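You operate a simulated robot arm through the tools that you are given. There is no shell and no other tool.

The job below is to be done with a simulated robot arm. You get a single attempt, and the scene is never put back.

## Task
Pull out the board, wipe the powder off with the orange pad and wax its middle with the cream pad.
Fine: powder first; wax from the orange tin; pads back; push the board in. Where these are worked on the way, their far stop is far enough and under half their travel is too little: pull-out board. A coat counts when it lies all over at full strength: go over it till it gets no stronger. What is to be rubbed or washed off counts as gone when no trace of it is left.

It is judged by the outcome, as a careful person would: the job done as asked, and still so three seconds after it is handed in. It fails if anything else is knocked over, pushed out of place, dropped, spilled or broken.

## Robot
A 7-joint arm with a two-finger gripper, fixed in place. Base frame: the origin is at the foot of the arm, x ahead of it, y to its left, z up. Lengths are in cm, angles in degrees, forces in N, time in s.
With the tool pointing down near the work surface it reaches from about 34 to 78 cm from the base axis. Its first joint turns from -143.0 to 143.0 degrees. Payload 2.45 kg.
The TCP is the grasp point between the finger pads, 2.6 cm short of the fingertips. In the tool frame z runs along the fingers and y along their closing line. Largest opening 9.6 cm; the body of the gripper starts 6.9 cm behind the TCP.
Orientation is that of the tool frame in the base frame, as a unit quaternion [w, x, y, z]. With the fingers straight down and closing along the base's y, the tool's x points along the base's -x, its y along +y and its z along -z.

## Interface
- The arm moves only by the tool apply_moves. Its argument "series" is a list of rows, each a list of 6 numbers: the shift along the base's x, y, z in cm, then the turn, a rotation vector about the base's x, y, z in degrees. In form: [[tx, ty, tz, wx, wy, wz], ...]. A call has 1 to 20 rows; each row is the pose to reach, as a shift and turn from the pose commanded when the call began. "claw" is the finger opening in cm, from 0 to 9.6, set as the call begins (left out, the last holds). Rows are played at 5 a second. More than 5 cm and 8.6 degrees between two rows, or a gripper value outside its range, and nothing of the call is played. Where a pose cannot be reached the arm comes as near as it can. A force on the tool above 40 N (or 10 N above the force at the start of the call, whichever is more), or a blocked arm, ends the call early, and 0.2 s more pass. The fingers move at their own pace and stop on an object; they squeeze with about 24 N. The grip force told is the motor's: it shows also when the fingers shut on nothing. Time passes only in rows, and 0.2 s behind the last, so rows that repeat a pose let the fingers close. The reply holds the time, the measured pose of the TCP, the force on the tool along the base axes, the opening and the grip force, in the units named above and with some noise, with the torque about the TCP (base axes, N m) and any sound that the robot's microphone picked up.
- Cameras (640 x 400 px; columns grow to the right, rows downward): "scene" is fixed at [40.14, 49.92, 159.11]; the picture's right is [-0.99, 0.14, 0.00], its down [0.07, 0.47, -0.88] and it looks along [-0.12, -0.87, -0.47] (base axes); focal length 368 px, centre (320, 200). "wrist" rides on the gripper at [8.2, 0.3, -9.8] in the tool frame; the picture's right is [-0.04, 1.00, 0.00], its down [-0.73, -0.03, -0.68] and it looks along [-0.68, -0.03, 0.73] (tool axes); focal length 256 px, centre (320, 200). There is no depth. A picture from a camera that has moved, and an enlarged one, comes with that camera's place and axes in the base frame and with its lens.
- snapshot(camera): a new picture of that camera. It takes no simulated time.
- lift_body(by): slides the trunk up (or, below 0, down) by that many cm; the arm rides with it, the base frame stays. It gives what a move gives, with no picture.
- close_up(camera, box): a new picture of the part [left, top, right, bottom] of that camera's present view, enlarged. It takes no simulated time.
- hand_in(): hands the job in; it is judged then, once.

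Places have to be worked out from the pictures, the camera data and where the tool is seen. Open the gripper and draw the arm clear of the work before you hand the job in, unless the task says otherwise.

The tools are called as name(argument=value, ...) on one line, values as JSON. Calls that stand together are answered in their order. apply_moves: Moves the arm, as the interface text tells. Its arguments: {"type":"object","properties":{"series":{"type":"array","items":{"type":"array","items":{"type":"number"}}},"claw":{"type":"number"}},"required":["series"]} The other tools are called the same way: lift_body (by) slides the trunk up or down; snapshot (camera) takes a picture; close_up (camera, box) takes an enlarged picture of a part of a camera's view; hand_in () hands the job in.

At the start:

```text
t: 0.0
tool_pos: [34.18, -47.45, 112.8]
tcp_rot: [0.0, 0.0, 1.0, 0.001]
wrist_force: [0.4, 0.5, -0.3]
moment: [0.0, 0.03, 0.03]
width: 9.59
finger_force: 0.0
trunk travel left (down, up): [-57.5, 6.5]
```

scene: 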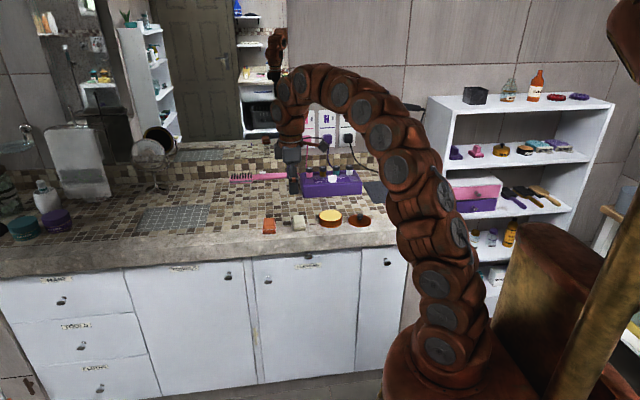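
wrist: 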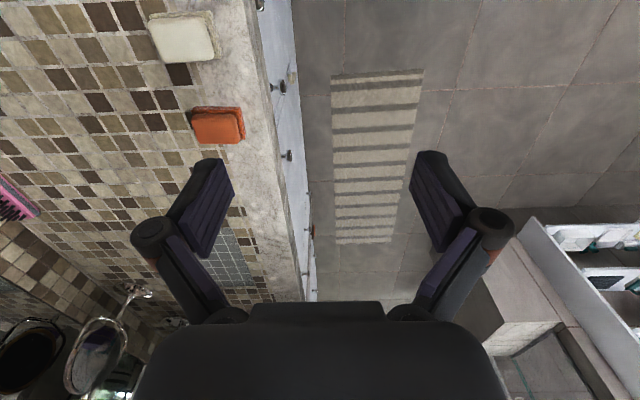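

I'll begin by looking at the work area in detail with enlarged scene views.

close_up(camera="scene", box=[220, 140, 420, 265])

close_up(camera="scene", box=[0, 240, 240, 390])

close_up(camera="scene", box=[220, 230, 420, 355])

close_up(camera="scene", box=[0, 120, 240, 270])

```text
3.20 times, centred on (320, 202) of scene
camera zoom: at [40.14, 49.92, 159.11], right [-0.99, 0.14, 0.0], down [0.07, 0.47, -0.88], along [-0.12, -0.87, -0.47], focal length 1176 px, centre (320, 192)
```

zoom: 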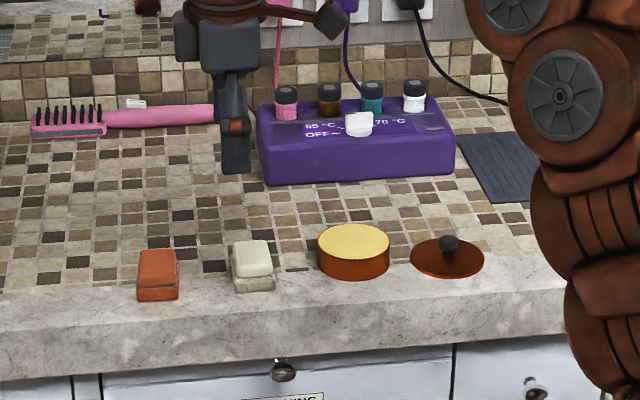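

```text
2.67 times, centred on (120, 315) of scene
camera zoom: at [40.14, 49.92, 159.11], right [-0.99, 0.14, 0.0], down [0.07, 0.47, -0.88], along [-0.12, -0.87, -0.47], focal length 980 px, centre (853, -107)
```

zoom: 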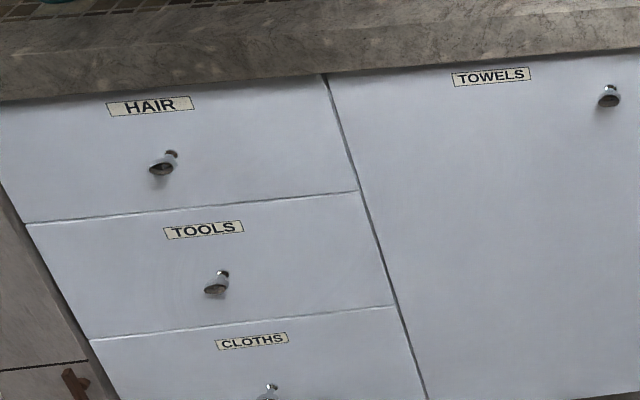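

```text
3.20 times, centred on (320, 292) of scene
camera zoom: at [40.14, 49.92, 159.11], right [-0.99, 0.14, 0.0], down [0.07, 0.47, -0.88], along [-0.12, -0.87, -0.47], focal length 1176 px, centre (320, -96)
```

zoom: 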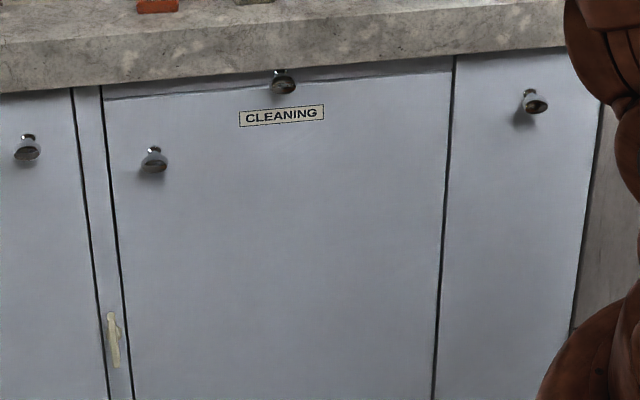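

```text
2.67 times, centred on (120, 195) of scene
camera zoom: at [40.14, 49.92, 159.11], right [-0.99, 0.14, 0.0], down [0.07, 0.47, -0.88], along [-0.12, -0.87, -0.47], focal length 980 px, centre (853, 213)
```

zoom: 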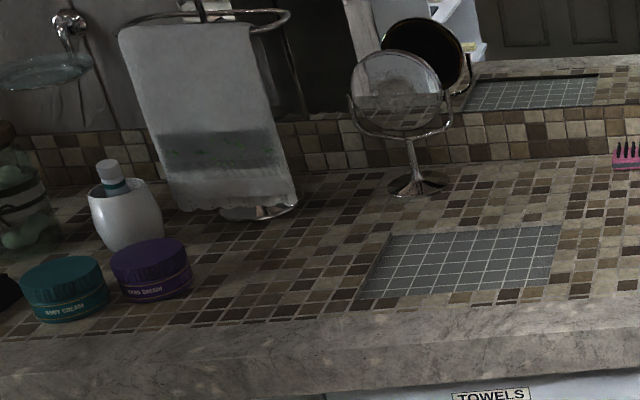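

The countertop seems to be near z≈87, with the orange pad at about (43,-63), the cream pad, open tin and its lid further right, and the board's knob near (30,-55,80). I'll enlarge the wrist view to refine these.

close_up(camera="wrist", box=[120, 0, 340, 200])

close_up(camera="scene", box=[250, 200, 380, 281])

close_up(camera="scene", box=[420, 60, 640, 200])

```text
2.00 times, centred on (230, 100) of wrist
camera zoom: at [26.03, -47.06, 122.62], right [0.04, 1.0, 0.0], down [0.73, -0.03, 0.68], along [0.68, -0.03, -0.73], focal length 512 px, centre (500, 400)
```

zoom: 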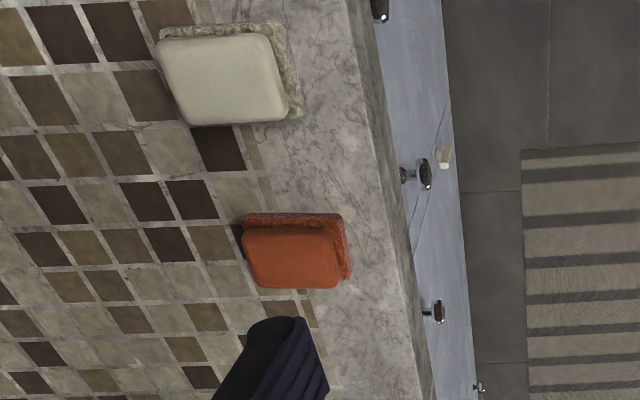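

```text
4.92 times, centred on (315, 240) of scene
camera zoom: at [40.14, 49.92, 159.11], right [-0.99, 0.14, 0.0], down [0.07, 0.47, -0.88], along [-0.12, -0.87, -0.47], focal length 1810 px, centre (345, 1)
```

zoom: 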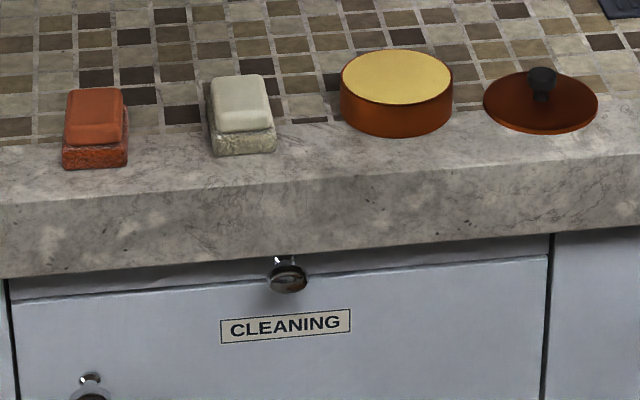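

```text
2.86 times, centred on (530, 130) of scene
camera zoom: at [40.14, 49.92, 159.11], right [-0.99, 0.14, 0.0], down [0.07, 0.47, -0.88], along [-0.12, -0.87, -0.47], focal length 1050 px, centre (-280, 400)
```

zoom: 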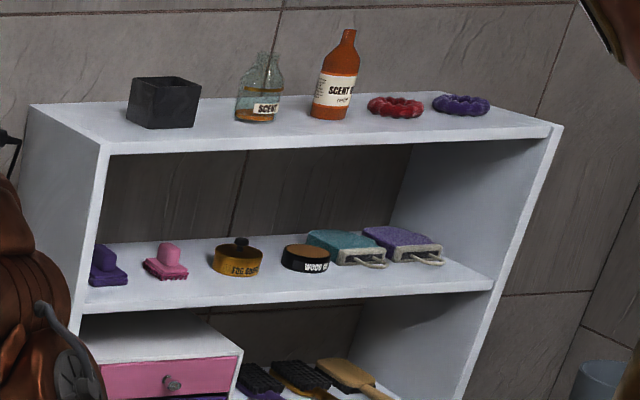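

The pads and tin sit just behind the front edge (y≈-56). I'll turn the gripper by -90° about z and shift it a little so the wrist camera looks at the board front and the pads.

apply_moves(series=[[-0.3, 0.2, 0, 0, 0, -7.5], [-0.6, 0.4, 0, 0, 0, -15], [-1, 0.6, 0, 0, 0, -22.5], [-1.3, 0.8, 0, 0, 0, -30], [-1.6, 1, 0, 0, 0, -37.5], [-2, 1.2, 0, 0, 0, -45], [-2.3, 1.4, 0, 0, 0, -52.5], [-2.6, 1.6, 0, 0, 0, -60], [-3, 1.8, 0, 0, 0, -67.5], [-3.3, 2, 0, 0, 0, -75], [-3.6, 2.2, 0, 0, 0, -82.5], [-4, 2.4, 0, 0, 0, -90], [-4, 2.4, 0, 0, 0, -90]])

```text
t: 2.8
tool_pos: [30.22, -45.08, 112.81]
tcp_rot: [0.001, 0.708, 0.706, 0.0]
wrist_force: [0.3, 0.7, -1.0]
moment: [0.01, 0.01, -0.01]
width: 9.58
finger_force: 0.1
trunk travel left (down, up): [-57.5, 6.5]
```

The gripper turned as wanted. Now I look through the wrist camera.

snapshot(camera="wrist")

snapshot(camera="scene")

```text
taken
camera wrist: at [30.51, -36.78, 122.62], right [1.0, -0.04, 0.0], down [-0.03, -0.73, 0.68], along [-0.03, -0.68, -0.73], focal length 256 px, centre (320, 200)
```

wrist: 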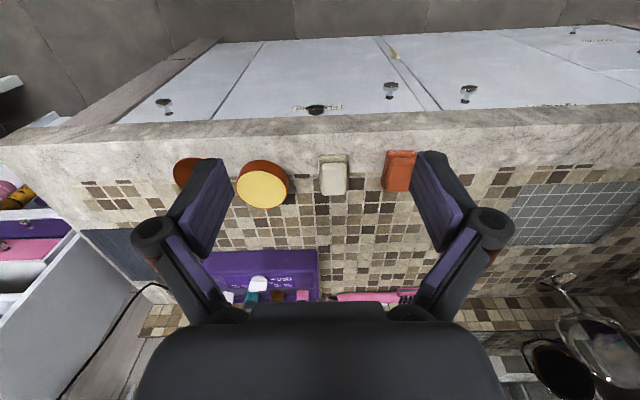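

```text
taken
```

scene: 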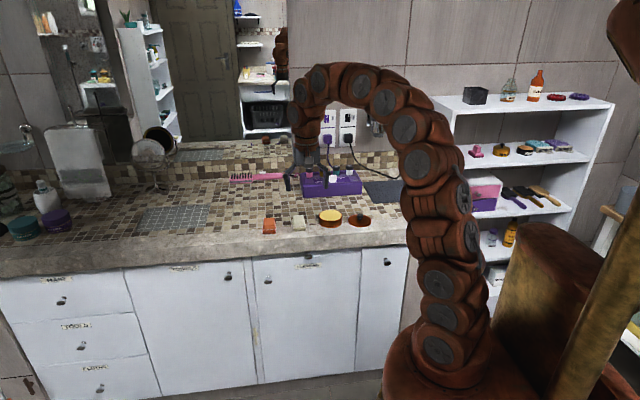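

The wrist view shows the whole front: knob of the board, tin, cream and orange pads. I'll enlarge it for measuring.

close_up(camera="wrist", box=[160, 80, 440, 255])

close_up(camera="wrist", box=[270, 80, 370, 142])

```text
2.29 times, centred on (300, 168) of wrist
camera zoom: at [30.51, -36.78, 122.62], right [1.0, -0.04, 0.0], down [-0.03, -0.73, 0.68], along [-0.03, -0.68, -0.73], focal length 585 px, centre (366, 274)
```

zoom: 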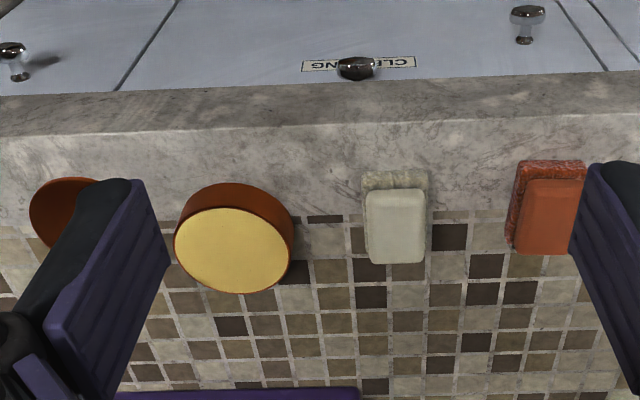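

```text
6.40 times, centred on (320, 111) of wrist
camera zoom: at [30.51, -36.78, 122.62], right [1.0, -0.04, 0.0], down [-0.03, -0.73, 0.68], along [-0.03, -0.68, -0.73], focal length 1638 px, centre (320, 770)
```

zoom: 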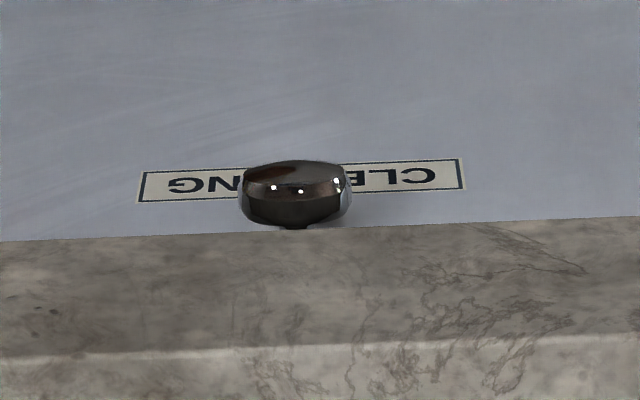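

From two views I judge the board knob at about (29.5,-55.3,79.7), just in front of the counter edge (y≈-56). I'll drop lower and tilt the gripper so the wrist camera looks straight at the board's front.

apply_moves(series=[[0, 1, -2, -4.5, 0, 0], [0, 2, -4, -9, 0, 0], [0, 3, -6, -13.5, 0, 0], [0, 4, -8, -18, 0, 0], [0, 5, -11, -22.5, 0, 0], [0, 6, -14, -27, 0, 0], [0, 7, -17, -31.5, 0, 0], [0, 8, -20, -36, 0, 0], [0, 9, -23, -40.5, 0, 0], [0, 10, -25, -45, 0, 0], [0, 10, -25, -45, 0, 0]])

```text
t: 5.2
tool_pos: [34.36, -37.17, 89.75]
tcp_rot: [0.271, 0.653, 0.654, -0.271]
wrist_force: [0.2, 0.7, -0.2]
moment: [-0.06, 0.06, -0.05]
width: 9.57
finger_force: 0.0
out of reach, approached as far as the arm can: row 9, 10, 11
trunk travel left (down, up): [-57.5, 6.5]
```

The arm stopped a bit short at (34.4,-37.2,89.8). I check what the camera sees from here.

snapshot(camera="wrist")

snapshot(camera="scene")

```text
taken
camera wrist: at [34.54, -24.44, 90.86], right [1.0, -0.03, 0.03], down [-0.03, -0.04, 1.0], along [-0.03, -1.0, -0.04], focal length 256 px, centre (320, 200)
```

wrist: 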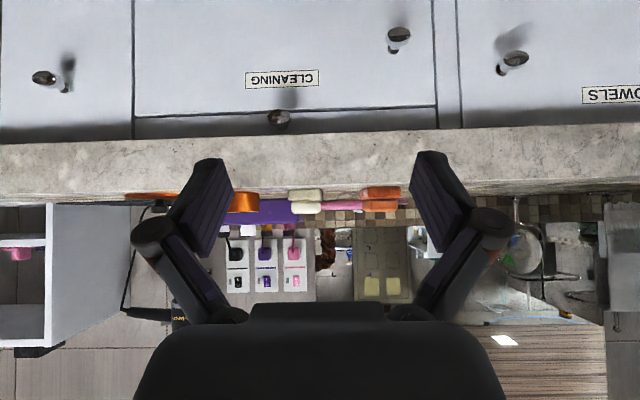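

```text
taken
```

scene: 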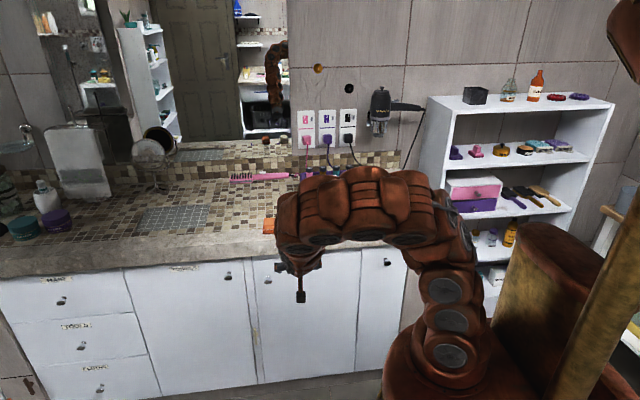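

This is a nearly level view of the front: the thin board front shows between door top and counter, with its knob. I enlarge it.

close_up(camera="wrist", box=[120, 60, 460, 220])

close_up(camera="wrist", box=[230, 80, 330, 142])

```text
1.88 times, centred on (290, 140) of wrist
camera zoom: at [34.54, -24.44, 90.86], right [1.0, -0.03, 0.03], down [-0.03, -0.04, 1.0], along [-0.03, -1.0, -0.04], focal length 482 px, centre (376, 313)
```

zoom: 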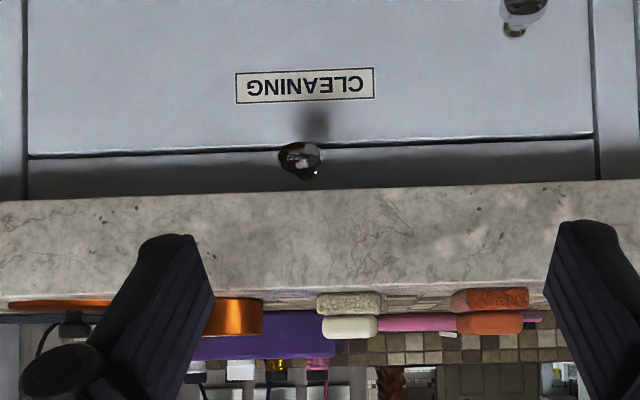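

```text
6.40 times, centred on (280, 111) of wrist
camera zoom: at [34.54, -24.44, 90.86], right [1.0, -0.03, 0.03], down [-0.03, -0.04, 1.0], along [-0.03, -1.0, -0.04], focal length 1638 px, centre (576, 770)
```

zoom: 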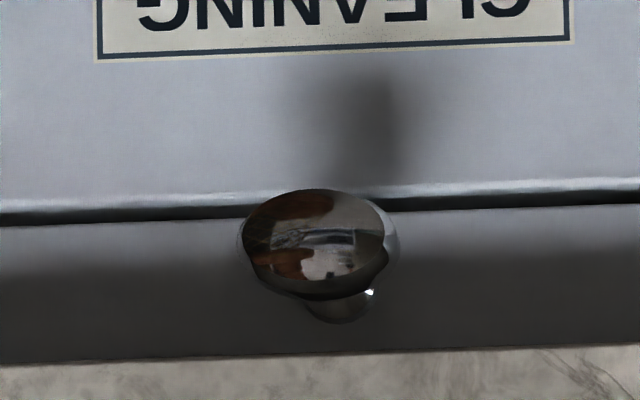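

From these views: counter top z≈88, front edge y≈-55.5, its underside z≈81.5; knob head about (28.9,-55.6,79.3), board panel x≈9–49. I'll go toward the knob with the gripper tilted 60° from down, staying a few cm in front of it first.

apply_moves(series=[[0, -3, 0, -3, 0, 0], [-0.4, -6, -1, -6, 0, 0], [-0.8, -9, -2, -9, 0, 0], [-1.3, -11, -3, -12, 0, 0], [-1.3, -12, -3.8, -15, 0, 0], [-1.3, -12, -3.8, -15, 0, 0]], claw=6)

```text
t: 6.6
tool_pos: [32.96, -49.33, 86.07]
tcp_rot: [0.354, 0.613, 0.612, -0.354]
wrist_force: [-0.8, 0.2, -0.9]
moment: [-0.02, 0.02, 0.0]
width: 6.01
finger_force: 0.1
trunk travel left (down, up): [-57.5, 6.5]
```

The tilt of 60° is reached. Now I align with the knob's axis at a stand-off and look again.

apply_moves(series=[[-2, 0, -2, 0, 0, 0], [-4.06, -1, -4.27, 0, 0, 0], [-4.06, -1.0, -4.27, 0, 0, 0]])

snapshot(camera="wrist")

close_up(camera="wrist", box=[200, 40, 440, 190])

```text
t: 7.4
tool_pos: [28.96, -50.23, 81.87]
tcp_rot: [0.354, 0.613, 0.612, -0.353]
wrist_force: [-0.8, 0.0, 0.5]
moment: [0.01, 0.02, -0.03]
width: 5.99
finger_force: 0.0
trunk travel left (down, up): [-57.5, 6.5]
```

```text
taken
camera wrist: at [29.14, -37.52, 79.63], right [1.0, -0.02, 0.04], down [-0.03, 0.22, 0.97], along [-0.03, -0.97, 0.22], focal length 256 px, centre (320, 200)
```

wrist: 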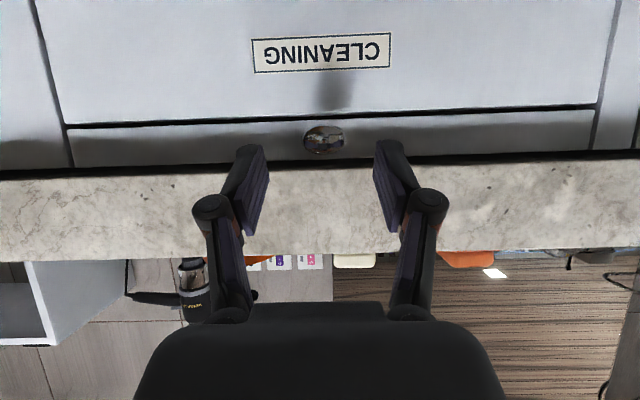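

```text
2.67 times, centred on (320, 115) of wrist
camera zoom: at [29.14, -37.52, 79.63], right [1.0, -0.02, 0.04], down [-0.03, 0.22, 0.97], along [-0.03, -0.97, 0.22], focal length 683 px, centre (320, 427)
```

zoom: 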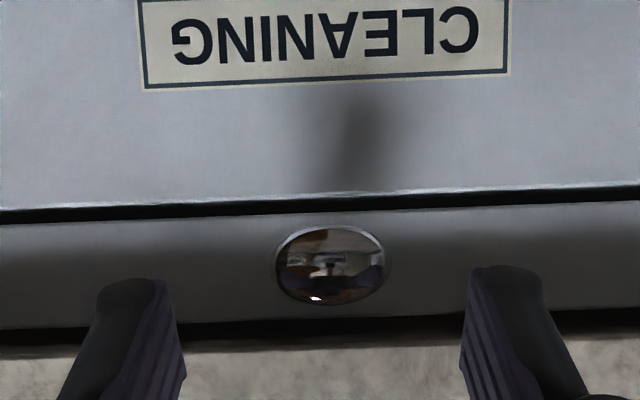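

The knob sits centred between the fingers (x≈28.95, z≈79.45). I advance along the tool axis to straddle it.

apply_moves(series=[[0, -1.5, -0.6, 0, 0, 0], [0, -3, -1.2, 0, 0, 0], [0, -4.3, -1.77, 0, 0, 0], [0, -4.3, -1.77, 0, 0, 0]])

snapshot(camera="wrist")

```text
t: 8.4
tool_pos: [28.83, -54.53, 80.15]
tcp_rot: [0.353, 0.613, 0.612, -0.354]
wrist_force: [0.8, -0.6, -0.5]
moment: [0.03, 0.0, -0.03]
width: 6.0
finger_force: 0.0
trunk travel left (down, up): [-57.5, 6.5]
```

```text
taken
camera wrist: at [29.14, -41.86, 77.97], right [1.0, -0.02, 0.03], down [-0.03, 0.22, 0.97], along [-0.03, -0.98, 0.22], focal length 256 px, centre (320, 200)
```

wrist: 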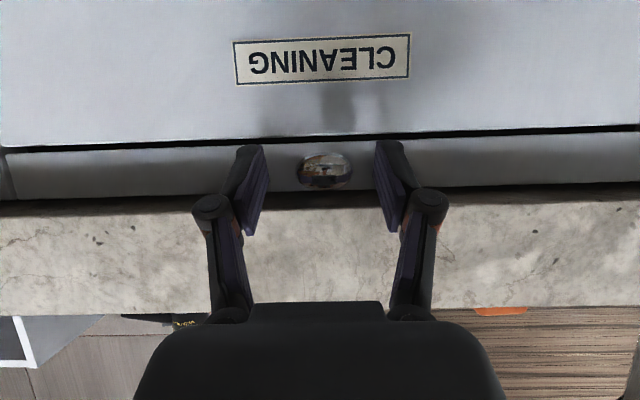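

The knob lies between the fingertip pads. I close the gripper on it.

apply_moves(series=[[0, 0, 0, 0, 0, 0], [0, 0, 0, 0, 0, 0], [0, 0, 0, 0, 0, 0], [0, 0, 0, 0, 0, 0]], claw=0)

close_up(camera="wrist", box=[220, 100, 420, 225])

```text
t: 9.4
tool_pos: [29.11, -54.55, 80.14]
tcp_rot: [0.355, 0.611, 0.614, -0.353]
wrist_force: [19.8, 1.5, -0.5]
moment: [0.08, -0.18, 0.25]
width: 3.3
finger_force: 44.8
trunk travel left (down, up): [-57.5, 6.5]
```

```text
3.20 times, centred on (320, 162) of wrist
camera zoom: at [29.33, -41.83, 77.99], right [1.0, -0.02, 0.03], down [-0.03, 0.22, 0.97], along [-0.02, -0.97, 0.22], focal length 819 px, centre (320, 320)
```

zoom: 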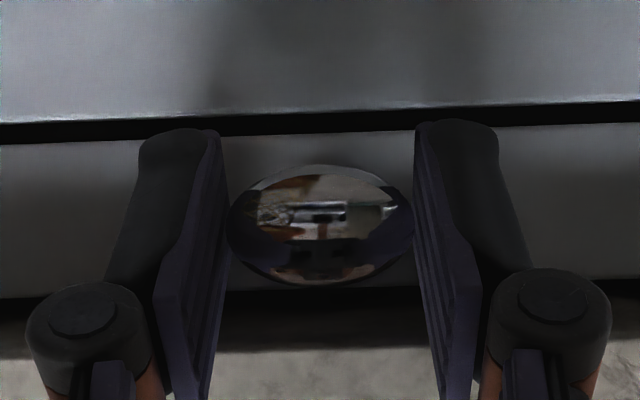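

The grip holds the knob (3.3 cm), with a sideways push of ~20 N because the knob is slightly further in +x. I shift +0.3 in x and start pulling along +y.

apply_moves(series=[[0.3, 0, 0, 0, 0, 0], [0.3, 0, 0, 0, 0, 0], [0.3, 0.7, 0, 0, 0, 0], [0.3, 1.4, 0, 0, 0, 0], [0.3, 2.1, 0, 0, 0, 0], [0.3, 2.8, 0, 0, 0, 0], [0.3, 3.5, 0, 0, 0, 0], [0.3, 4.2, 0, 0, 0, 0], [0.3, 5, 0, 0, 0, 0]])

snapshot(camera="wrist")

snapshot(camera="scene")

```text
t: 11.4
tool_pos: [29.19, -49.57, 80.08]
tcp_rot: [0.354, 0.612, 0.612, -0.354]
wrist_force: [-0.4, -1.9, 23.3]
moment: [-0.1, -0.09, -0.17]
width: 3.26
finger_force: 44.8
trunk travel left (down, up): [-57.5, 6.5]
```

```text
taken
camera wrist: at [29.39, -36.9, 77.97], right [1.0, -0.02, 0.04], down [-0.03, 0.22, 0.97], along [-0.03, -0.97, 0.22], focal length 256 px, centre (320, 200)
```

wrist: 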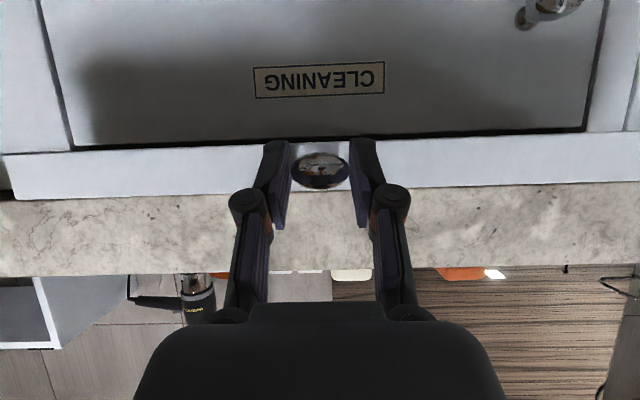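

```text
taken
```

scene: 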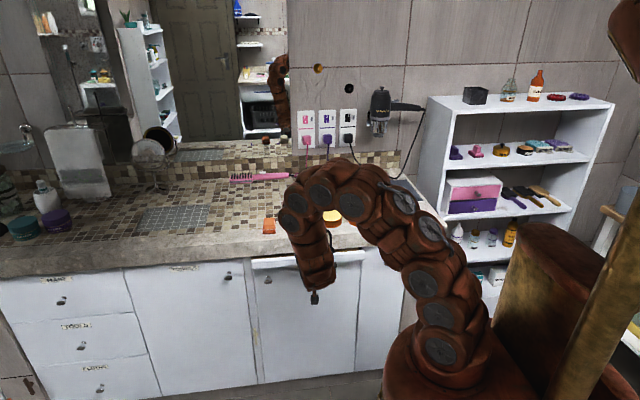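

The board has come out 5 cm. I keep pulling while turning the gripper upright about the knob, so the arm stays in reach further out.

apply_moves(series=[[0, 0.5, 0.25, 8, 0, 0], [0, 0.98, 0.4, 16, 0, 0], [0, 1.44, 0.52, 24, 0, 0], [0, 1.88, 0.62, 32, 0, 0], [0, 2.32, 0.69, 40, 0, 0], [0, 2.75, 0.74, 48, 0, 0], [0, 2.75, 0.74, 48, 0, 0]])

snapshot(camera="wrist")

```text
t: 13.0
tool_pos: [29.14, -46.84, 80.9]
tcp_rot: [0.074, 0.704, 0.702, -0.075]
wrist_force: [-6.7, -2.6, 1.2]
moment: [-0.05, 0.19, 0.05]
width: 3.27
finger_force: 45.2
trunk travel left (down, up): [-57.5, 6.5]
```

```text
taken
camera wrist: at [29.39, -36.77, 88.74], right [1.0, -0.04, 0.01], down [-0.03, -0.58, 0.82], along [-0.03, -0.82, -0.58], focal length 256 px, centre (320, 200)
```

wrist: 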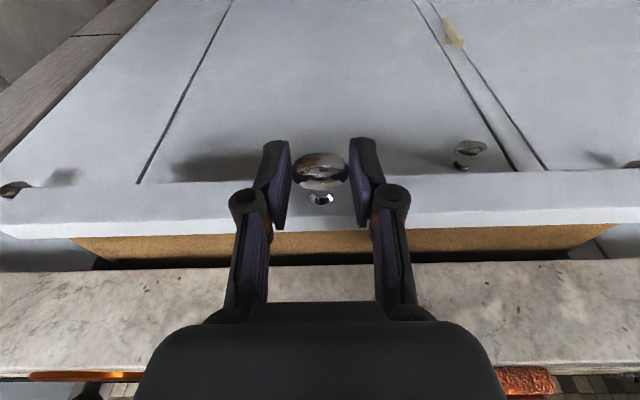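

The grip is holding well and the wooden board shows behind its front panel. I keep pulling along +y.

apply_moves(series=[[0, 1, 0, 0, 0, 0], [0, 2, 0, 0, 0, 0], [0, 3, 0, 0, 0, 0], [0, 4, 0, 0, 0, 0], [0, 5, 0, 0, 0, 0], [0, 6, 0, 0, 0, 0], [0, 7, 0, 0, 0, 0], [0, 8, 0, 0, 0, 0], [0, 8, 0, 0, 0, 0]])

snapshot(camera="wrist")

snapshot(camera="scene")

```text
t: 15.0
tool_pos: [29.03, -38.75, 80.81]
tcp_rot: [0.072, 0.704, 0.703, -0.074]
wrist_force: [-17.8, 0.3, -9.9]
moment: [-0.99, 0.18, -0.05]
width: 3.27
finger_force: 44.8
trunk travel left (down, up): [-57.5, 6.5]
```

```text
taken
camera wrist: at [29.4, -28.69, 88.72], right [1.0, -0.04, 0.01], down [-0.03, -0.58, 0.82], along [-0.03, -0.82, -0.58], focal length 256 px, centre (320, 200)
```

wrist: 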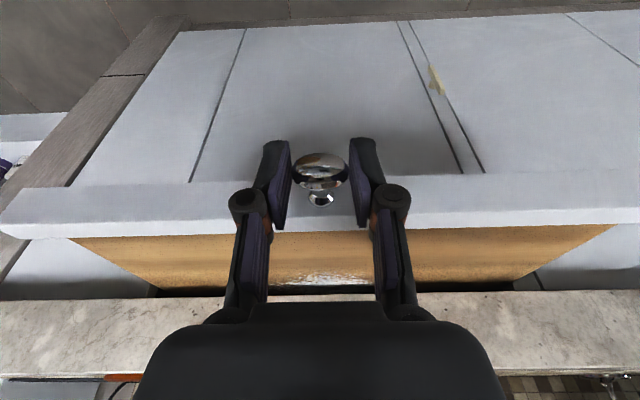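

```text
taken
```

scene: 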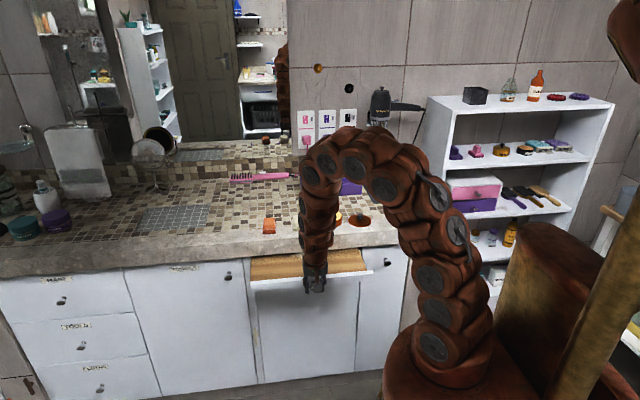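

The board is out about 16.7 cm and a white powder patch begins to show. I continue, easing sideways by -0.2.

apply_moves(series=[[-0.1, 0.5, 0, 0, 0, 0], [-0.2, 1.2, 0, 0, 0, 0], [-0.2, 2, 0, 0, 0, 0], [-0.2, 3, 0, 0, 0, 0], [-0.2, 4, 0, 0, 0, 0], [-0.2, 5, 0, 0, 0, 0], [-0.2, 6, 0, 0, 0, 0], [-0.2, 7, 0, 0, 0, 0], [-0.2, 8, 0, 0, 0, 0], [-0.2, 8, 0, 0, 0, 0]])

snapshot(camera="wrist")

snapshot(camera="scene")

```text
t: 17.2
tool_pos: [29.07, -30.74, 80.76]
tcp_rot: [0.075, 0.703, 0.704, -0.075]
wrist_force: [22.6, -0.4, -7.9]
moment: [-0.68, -0.33, 0.05]
width: 3.27
finger_force: 45.1
trunk travel left (down, up): [-57.5, 6.5]
```

```text
taken
camera wrist: at [29.38, -20.71, 88.7], right [1.0, -0.04, 0.01], down [-0.03, -0.58, 0.82], along [-0.03, -0.82, -0.58], focal length 256 px, centre (320, 200)
```

wrist: 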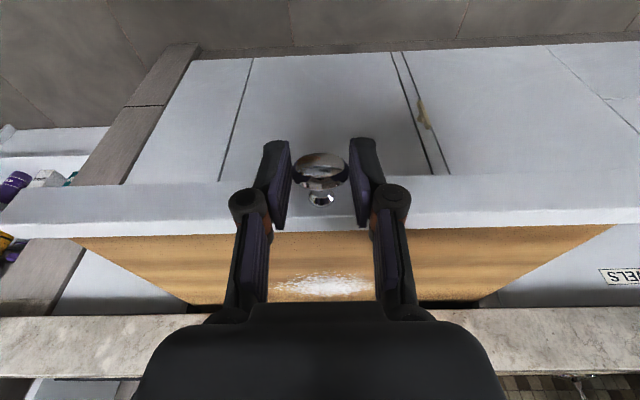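

```text
taken
```

scene: 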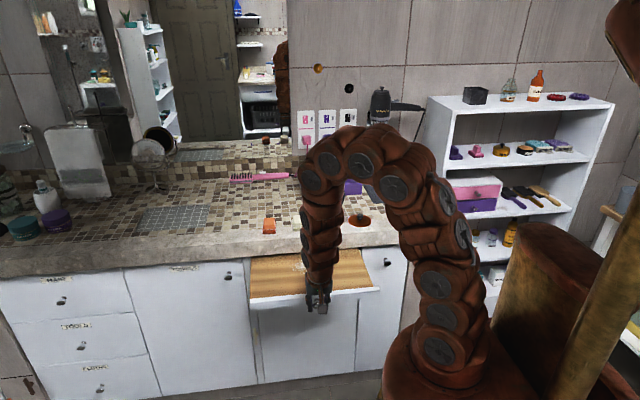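

The board is out ~24.7 cm and the powder patch in the middle is visible. I continue pulling in gentle steps to see whether it reaches its stop.

apply_moves(series=[[0.1, 0.5, 0, 0, 0, 0], [0.1, 1.2, 0, 0, 0, 0], [0.1, 2, 0, 0, 0, 0], [0.1, 3, 0, 0, 0, 0], [0.1, 4, 0, 0, 0, 0], [0.1, 4, 0, 0, 0, 0]])

snapshot(camera="wrist")

```text
t: 18.4
tool_pos: [29.03, -27.73, 80.75]
tcp_rot: [0.072, 0.707, 0.7, -0.074]
wrist_force: [-30.0, -1.2, 19.6]
moment: [-0.91, 0.67, 0.1]
width: 3.29
finger_force: 45.0
out of reach, approached as far as the arm can: row 5
trunk travel left (down, up): [-57.5, 6.5]
stopped in row 5: the force on the tool passed its limit at 47 N (the readings are from after the stop); the commanded pose is now the measured one
```

```text
taken
camera wrist: at [29.52, -17.6, 88.66], right [1.0, -0.05, 0.0], down [-0.03, -0.58, 0.82], along [-0.04, -0.81, -0.58], focal length 256 px, centre (320, 200)
```

wrist: 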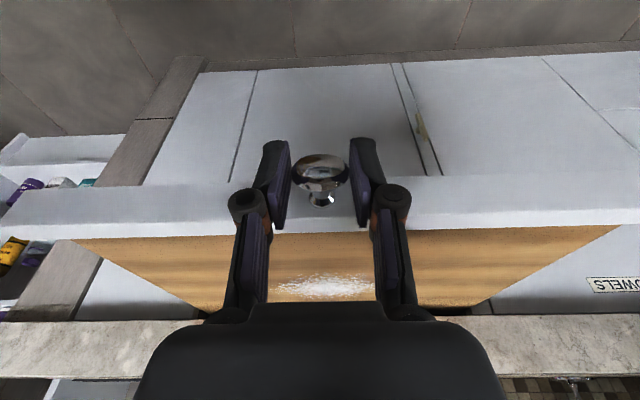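

The arm's reach ran out at this tilt; the board is out about 27.7 cm. I release the knob and rise straight up to see the board from above.

apply_moves(series=[[0, 0, 0, 0, 0, 0], [0, 0, 0, 0, 0, 0], [0, 0, 0, 0, 0, 0]], claw=6)

apply_moves(series=[[0, 0.5, 2, 0, 0, 0], [0, 0.5, 4, 0, 0, 0], [0, -1, 8, 3, 0, 0], [0, -3, 12, 6, 0, 0], [0, -5, 16, 10, 0, 0], [0, -7, 20, 12, 0, 0], [0, -7, 24, 12, 0, 0], [0, -7, 24, 12, 0, 0]])

snapshot(camera="wrist")

snapshot(camera="scene")

```text
t: 18.7
tool_pos: [29.77, -27.32, 80.61]
tcp_rot: [0.07, 0.704, 0.703, -0.072]
wrist_force: [0.7, 1.8, -0.5]
moment: [-0.06, 0.11, -0.05]
width: 5.95
finger_force: 0.0
trunk travel left (down, up): [-57.5, 6.5]
stopped in row 1: the arm was blocked; the commanded pose is now the measured one
```

```text
t: 20.5
tool_pos: [29.37, -34.6, 104.71]
tcp_rot: [-0.003, 0.709, 0.706, 0.002]
wrist_force: [0.0, -0.1, -1.7]
moment: [-0.01, 0.01, 0.01]
width: 5.98
finger_force: 0.0
out of reach, approached as far as the arm can: row 1
trunk travel left (down, up): [-57.5, 6.5]
```

```text
taken
camera wrist: at [29.76, -26.37, 114.58], right [1.0, -0.05, 0.0], down [-0.03, -0.74, 0.67], along [-0.03, -0.67, -0.74], focal length 256 px, centre (320, 200)
```

wrist: 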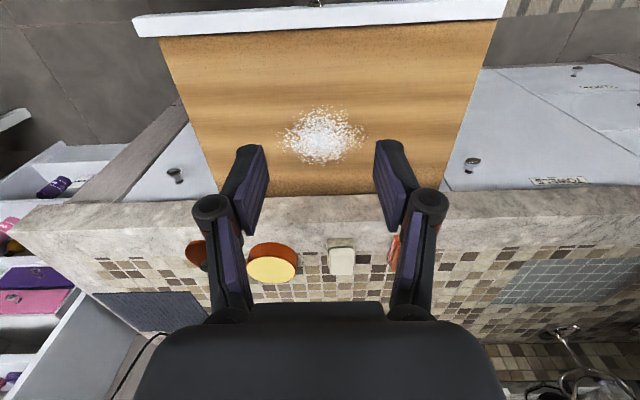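

```text
taken
```

scene: 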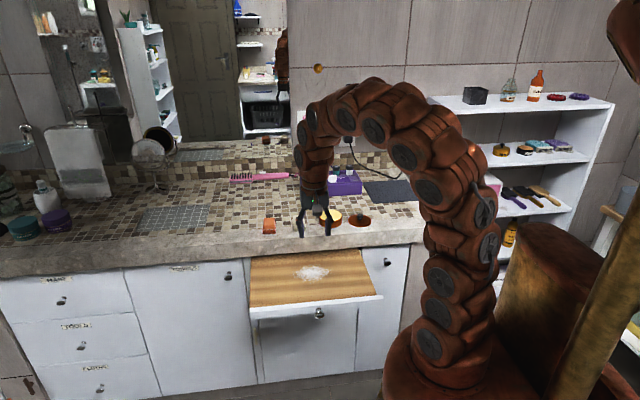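

The powder patch sits mid-board. I enlarge both views to measure the board surface and the patch.

close_up(camera="wrist", box=[120, 0, 520, 210])

close_up(camera="scene", box=[230, 205, 400, 335])

close_up(camera="wrist", box=[180, 80, 460, 300])

```text
1.60 times, centred on (320, 105) of wrist
camera zoom: at [29.76, -26.37, 114.58], right [1.0, -0.05, 0.0], down [-0.03, -0.74, 0.67], along [-0.03, -0.67, -0.74], focal length 410 px, centre (320, 352)
```

zoom: 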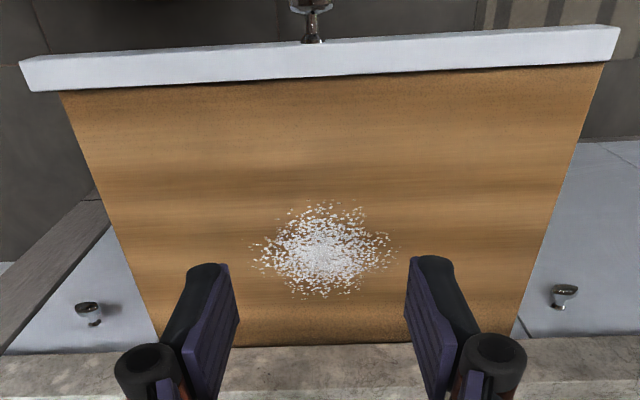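

```text
3.08 times, centred on (315, 270) of scene
camera zoom: at [40.14, 49.92, 159.11], right [-0.99, 0.14, 0.0], down [0.07, 0.47, -0.88], along [-0.12, -0.87, -0.47], focal length 1131 px, centre (335, -15)
```

zoom: 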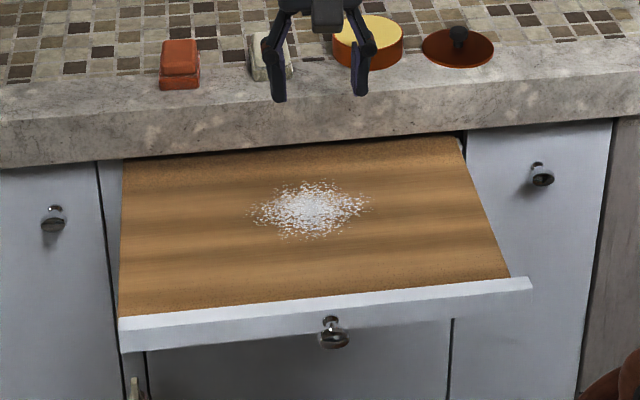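

```text
1.82 times, centred on (320, 190) of wrist
camera zoom: at [29.76, -26.37, 114.58], right [1.0, -0.05, 0.0], down [-0.03, -0.74, 0.67], along [-0.03, -0.67, -0.74], focal length 465 px, centre (320, 218)
```

zoom: 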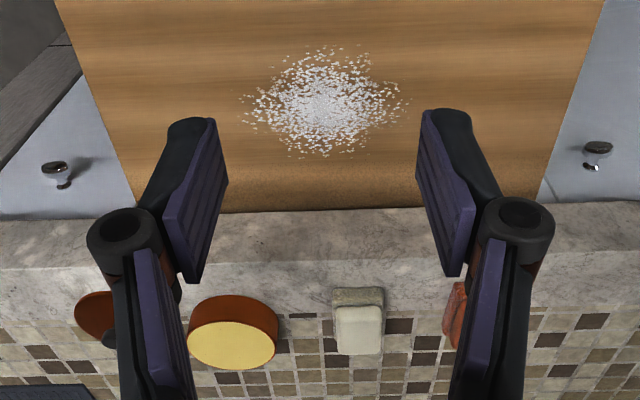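

Powder patch: centre ≈(29.4,-44.4), about 13 × 10 cm, on a surface at z≈81. Next I go above the orange pad (≈(41.8,-61.3), top z≈91.2) and look before gripping.

apply_moves(series=[[2, -4, 0, 0, 0, 0], [4, -8, 0, 0, 0, 0], [6, -12, 0, 0, 0, 0], [8, -16, 0, 0, 0, 0], [10, -20, 0, 0, 0, 0], [12, -24, 0, 0, 0, 0], [12.4, -26.7, -2, 0, 0, 0], [12.4, -26.7, -4.5, 0, 0, 0], [12.4, -26.7, -4.5, 0, 0, 0]], claw=6.5)

snapshot(camera="wrist")

close_up(camera="scene", box=[230, 170, 400, 300])

```text
t: 22.5
tool_pos: [41.99, -61.27, 99.85]
tcp_rot: [-0.003, 0.709, 0.705, 0.003]
wrist_force: [0.5, -0.3, 0.3]
moment: [-0.02, -0.02, -0.01]
width: 6.49
finger_force: 0.0
out of reach, approached as far as the arm can: row 7
trunk travel left (down, up): [-57.5, 6.5]
```

```text
taken
camera wrist: at [42.29, -53.02, 109.72], right [1.0, -0.05, 0.0], down [-0.03, -0.74, 0.67], along [-0.03, -0.67, -0.74], focal length 256 px, centre (320, 200)
```

wrist: 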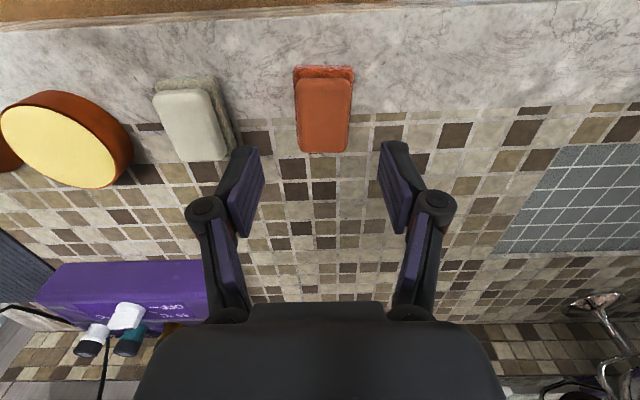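

```text
3.08 times, centred on (315, 235) of scene
camera zoom: at [40.14, 49.92, 159.11], right [-0.99, 0.14, 0.0], down [0.07, 0.47, -0.88], along [-0.12, -0.87, -0.47], focal length 1131 px, centre (335, 92)
```

zoom: 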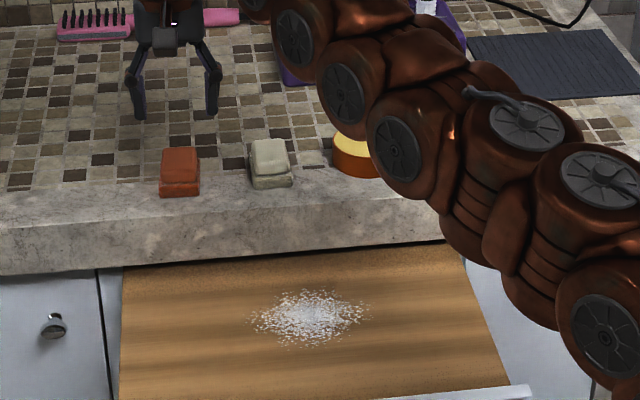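

The orange pad's block is centred at about (42.2,-61.5), 3.9 cm wide, aligned with the gripper. I descend so the fingertips end just above the pad's fibre base.

apply_moves(series=[[0.2, -0.25, -2, 0, 0, 0], [0.2, -0.25, -4, 0, 0, 0], [0.2, -0.25, -5.5, 0, 0, 0], [0.2, -0.25, -6.5, 0, 0, 0], [0.2, -0.25, -6.5, 0, 0, 0]])

snapshot(camera="wrist")

close_up(camera="scene", box=[240, 180, 320, 240])

```text
t: 23.7
tool_pos: [42.38, -61.57, 93.72]
tcp_rot: [-0.003, 0.709, 0.705, 0.001]
wrist_force: [0.2, 0.1, 0.1]
moment: [-0.04, 0.02, -0.02]
width: 6.52
finger_force: 0.1
trunk travel left (down, up): [-57.5, 6.5]
```

```text
taken
camera wrist: at [42.69, -53.36, 103.53], right [1.0, -0.05, 0.0], down [-0.03, -0.74, 0.67], along [-0.03, -0.67, -0.74], focal length 256 px, centre (320, 200)
```

wrist: 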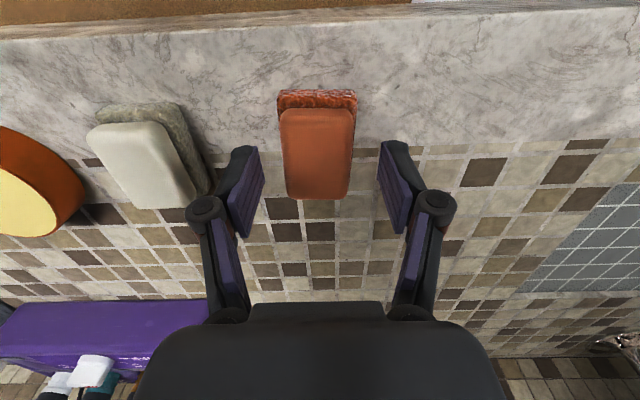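

```text
6.67 times, centred on (280, 210) of scene
camera zoom: at [40.14, 49.92, 159.11], right [-0.99, 0.14, 0.0], down [0.07, 0.47, -0.88], along [-0.12, -0.87, -0.47], focal length 2450 px, centre (587, 133)
```

zoom: 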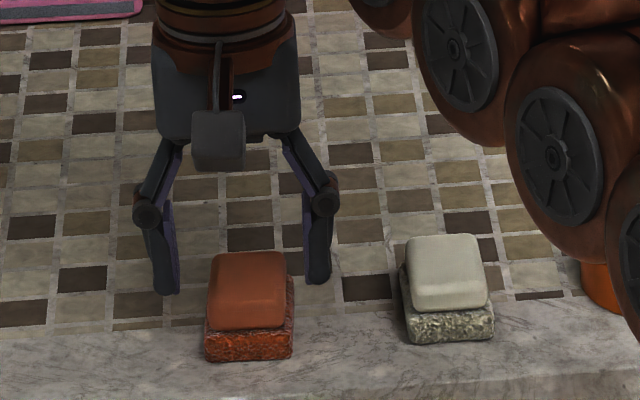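

The pad is centred between the fingers (correct by -0.15, +0.15). I go down to fingertips at z≈89.8 and close.

apply_moves(series=[[-0.15, 0.15, -0.7, 0, 0, 0], [-0.15, 0.15, -1.3, 0, 0, 0], [-0.15, 0.15, -1.3, 0, 0, 0]])

close_up(camera="scene", box=[240, 180, 320, 240])

```text
t: 24.5
tool_pos: [42.17, -61.32, 92.4]
tcp_rot: [-0.002, 0.709, 0.705, 0.003]
wrist_force: [0.1, 0.1, -0.7]
moment: [-0.03, 0.0, 0.0]
width: 6.52
finger_force: 0.1
trunk travel left (down, up): [-57.5, 6.5]
```

```text
6.67 times, centred on (280, 210) of scene
camera zoom: at [40.14, 49.92, 159.11], right [-0.99, 0.14, 0.0], down [0.07, 0.47, -0.88], along [-0.12, -0.87, -0.47], focal length 2450 px, centre (587, 133)
```

zoom: 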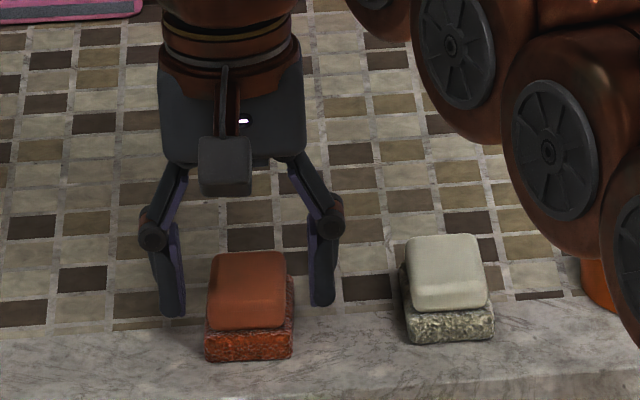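

The fingertips are level with the top of the fibre base, on both sides of the block. I close the gripper.

apply_moves(series=[[0, 0, 0, 0, 0, 0], [0, 0, 0, 0, 0, 0], [0, 0, 0, 0, 0, 0], [0, 0, 0, 0, 0, 0]], claw=0)

snapshot(camera="wrist")

```text
t: 25.5
tool_pos: [42.19, -61.27, 92.48]
tcp_rot: [-0.003, 0.709, 0.705, 0.003]
wrist_force: [-0.6, 1.1, 1.3]
moment: [0.01, -0.02, -0.04]
width: 3.93
finger_force: 23.8
trunk travel left (down, up): [-57.5, 6.5]
```

```text
taken
camera wrist: at [42.46, -53.14, 102.28], right [1.0, -0.05, 0.0], down [-0.03, -0.74, 0.67], along [-0.03, -0.67, -0.74], focal length 256 px, centre (320, 200)
```

wrist: 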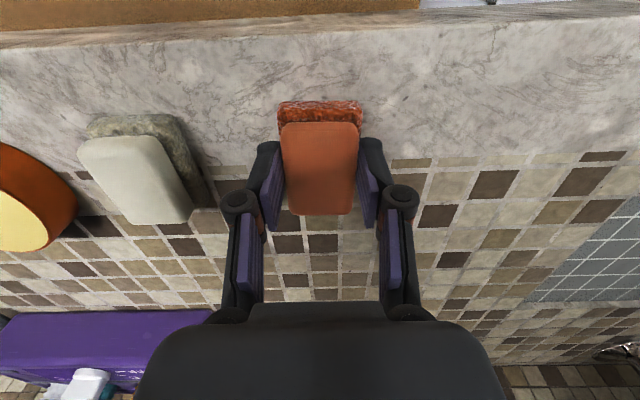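

The block is held at 3.93 cm with 24 N; the pad's home pose is TCP (42.19,-61.3,92.45). I lift it and carry it above the board.

apply_moves(series=[[0, 0, 1.5, 0, 0, 0], [0, 0, 4, 0, 0, 0], [0, 0, 7.5, 0, 0, 0], [-2, 4, 7.5, 0, 0, 0], [-4, 8, 7.5, 0, 0, 0], [-6, 12, 6.5, 0, 0, 0], [-9, 15, 4, 0, 0, 0], [-12, 17, 0, 0, 0, 0], [-12.8, 17, -3, 0, 0, 0], [-12.8, 17, -3, 0, 0, 0]])

snapshot(camera="wrist")

close_up(camera="scene", box=[230, 170, 400, 300])

```text
refused: row 8 steps farther than a row can; nothing moved
```

```text
taken
camera wrist: at [42.46, -53.14, 102.28], right [1.0, -0.05, 0.0], down [-0.03, -0.74, 0.67], along [-0.03, -0.67, -0.74], focal length 256 px, centre (320, 200)
```

wrist: 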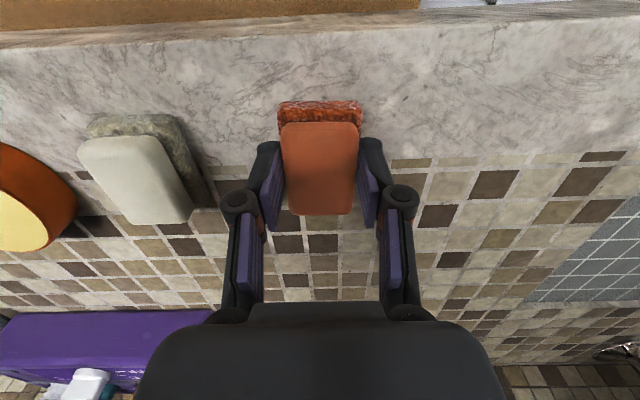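

```text
3.08 times, centred on (315, 235) of scene
camera zoom: at [40.14, 49.92, 159.11], right [-0.99, 0.14, 0.0], down [0.07, 0.47, -0.88], along [-0.12, -0.87, -0.47], focal length 1131 px, centre (335, 92)
```

zoom: 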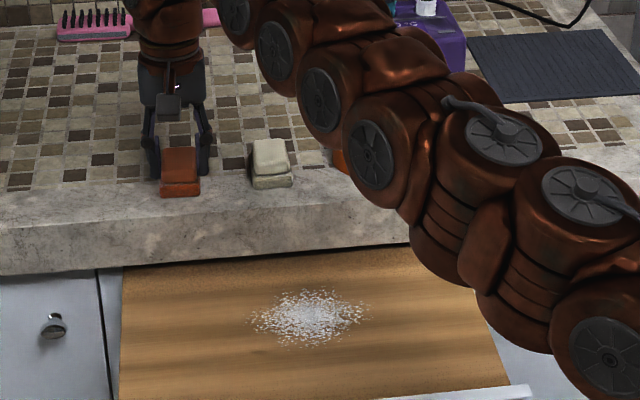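

One row stepped too far, so nothing moved. I resend the path with smaller steps.

apply_moves(series=[[0, 0, 1.5, 0, 0, 0], [0, 0, 4, 0, 0, 0], [0, 0, 7.5, 0, 0, 0], [-2, 4, 7.5, 0, 0, 0], [-4, 8, 7.5, 0, 0, 0], [-6, 11.5, 6.5, 0, 0, 0], [-8, 14.5, 4.5, 0, 0, 0], [-10, 16.5, 1.5, 0, 0, 0], [-12, 17, -1, 0, 0, 0], [-12.8, 17, -3, 0, 0, 0], [-12.8, 17, -3, 0, 0, 0]])

snapshot(camera="wrist")

close_up(camera="scene", box=[230, 170, 400, 300])

```text
t: 27.9
tool_pos: [29.41, -44.24, 89.18]
tcp_rot: [-0.003, 0.709, 0.705, 0.003]
wrist_force: [-0.2, 0.0, -0.3]
moment: [-0.02, 0.01, 0.0]
width: 0.0
finger_force: 23.7
out of reach, approached as far as the arm can: row 3
trunk travel left (down, up): [-57.5, 6.5]
```

```text
taken
camera wrist: at [29.66, -36.08, 99.04], right [1.0, -0.05, 0.0], down [-0.03, -0.74, 0.67], along [-0.03, -0.67, -0.74], focal length 256 px, centre (320, 200)
```

wrist: 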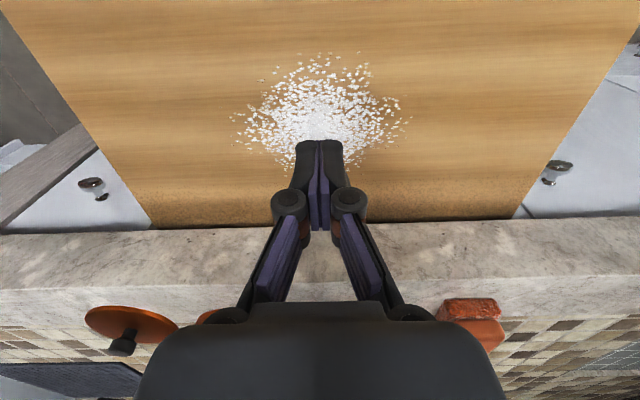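

```text
3.08 times, centred on (315, 235) of scene
camera zoom: at [40.14, 49.92, 159.11], right [-0.99, 0.14, 0.0], down [0.07, 0.47, -0.88], along [-0.12, -0.87, -0.47], focal length 1131 px, centre (335, 92)
```

zoom: 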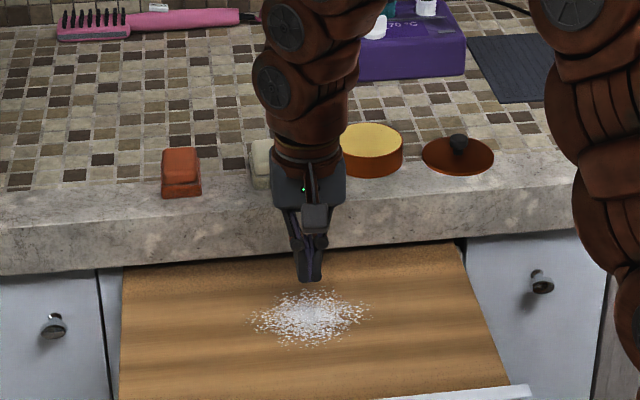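

The pad slipped out of the grip on lifting (the fingers closed to 0) and stayed near its place. I check the pad's state closely before trying again.

close_up(camera="scene", box=[240, 190, 320, 240])

close_up(camera="wrist", box=[420, 280, 540, 360])

```text
8.00 times, centred on (280, 215) of scene
camera zoom: at [40.14, 49.92, 159.11], right [-0.99, 0.14, 0.0], down [0.07, 0.47, -0.88], along [-0.12, -0.87, -0.47], focal length 2940 px, centre (640, 80)
```

zoom: 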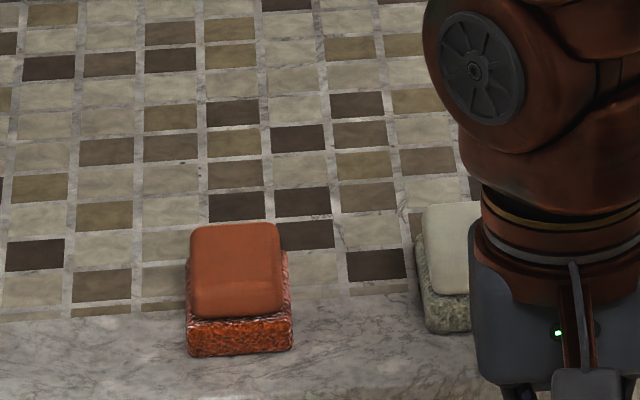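

```text
5.00 times, centred on (480, 320) of wrist
camera zoom: at [29.66, -36.08, 99.04], right [1.0, -0.05, 0.0], down [-0.03, -0.74, 0.67], along [-0.03, -0.67, -0.74], focal length 1280 px, centre (-480, -400)
```

zoom: 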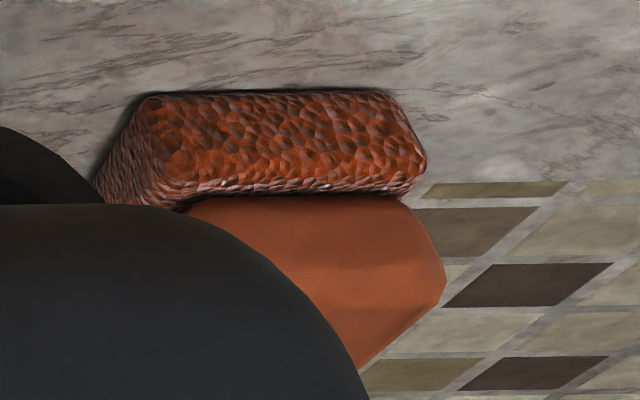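

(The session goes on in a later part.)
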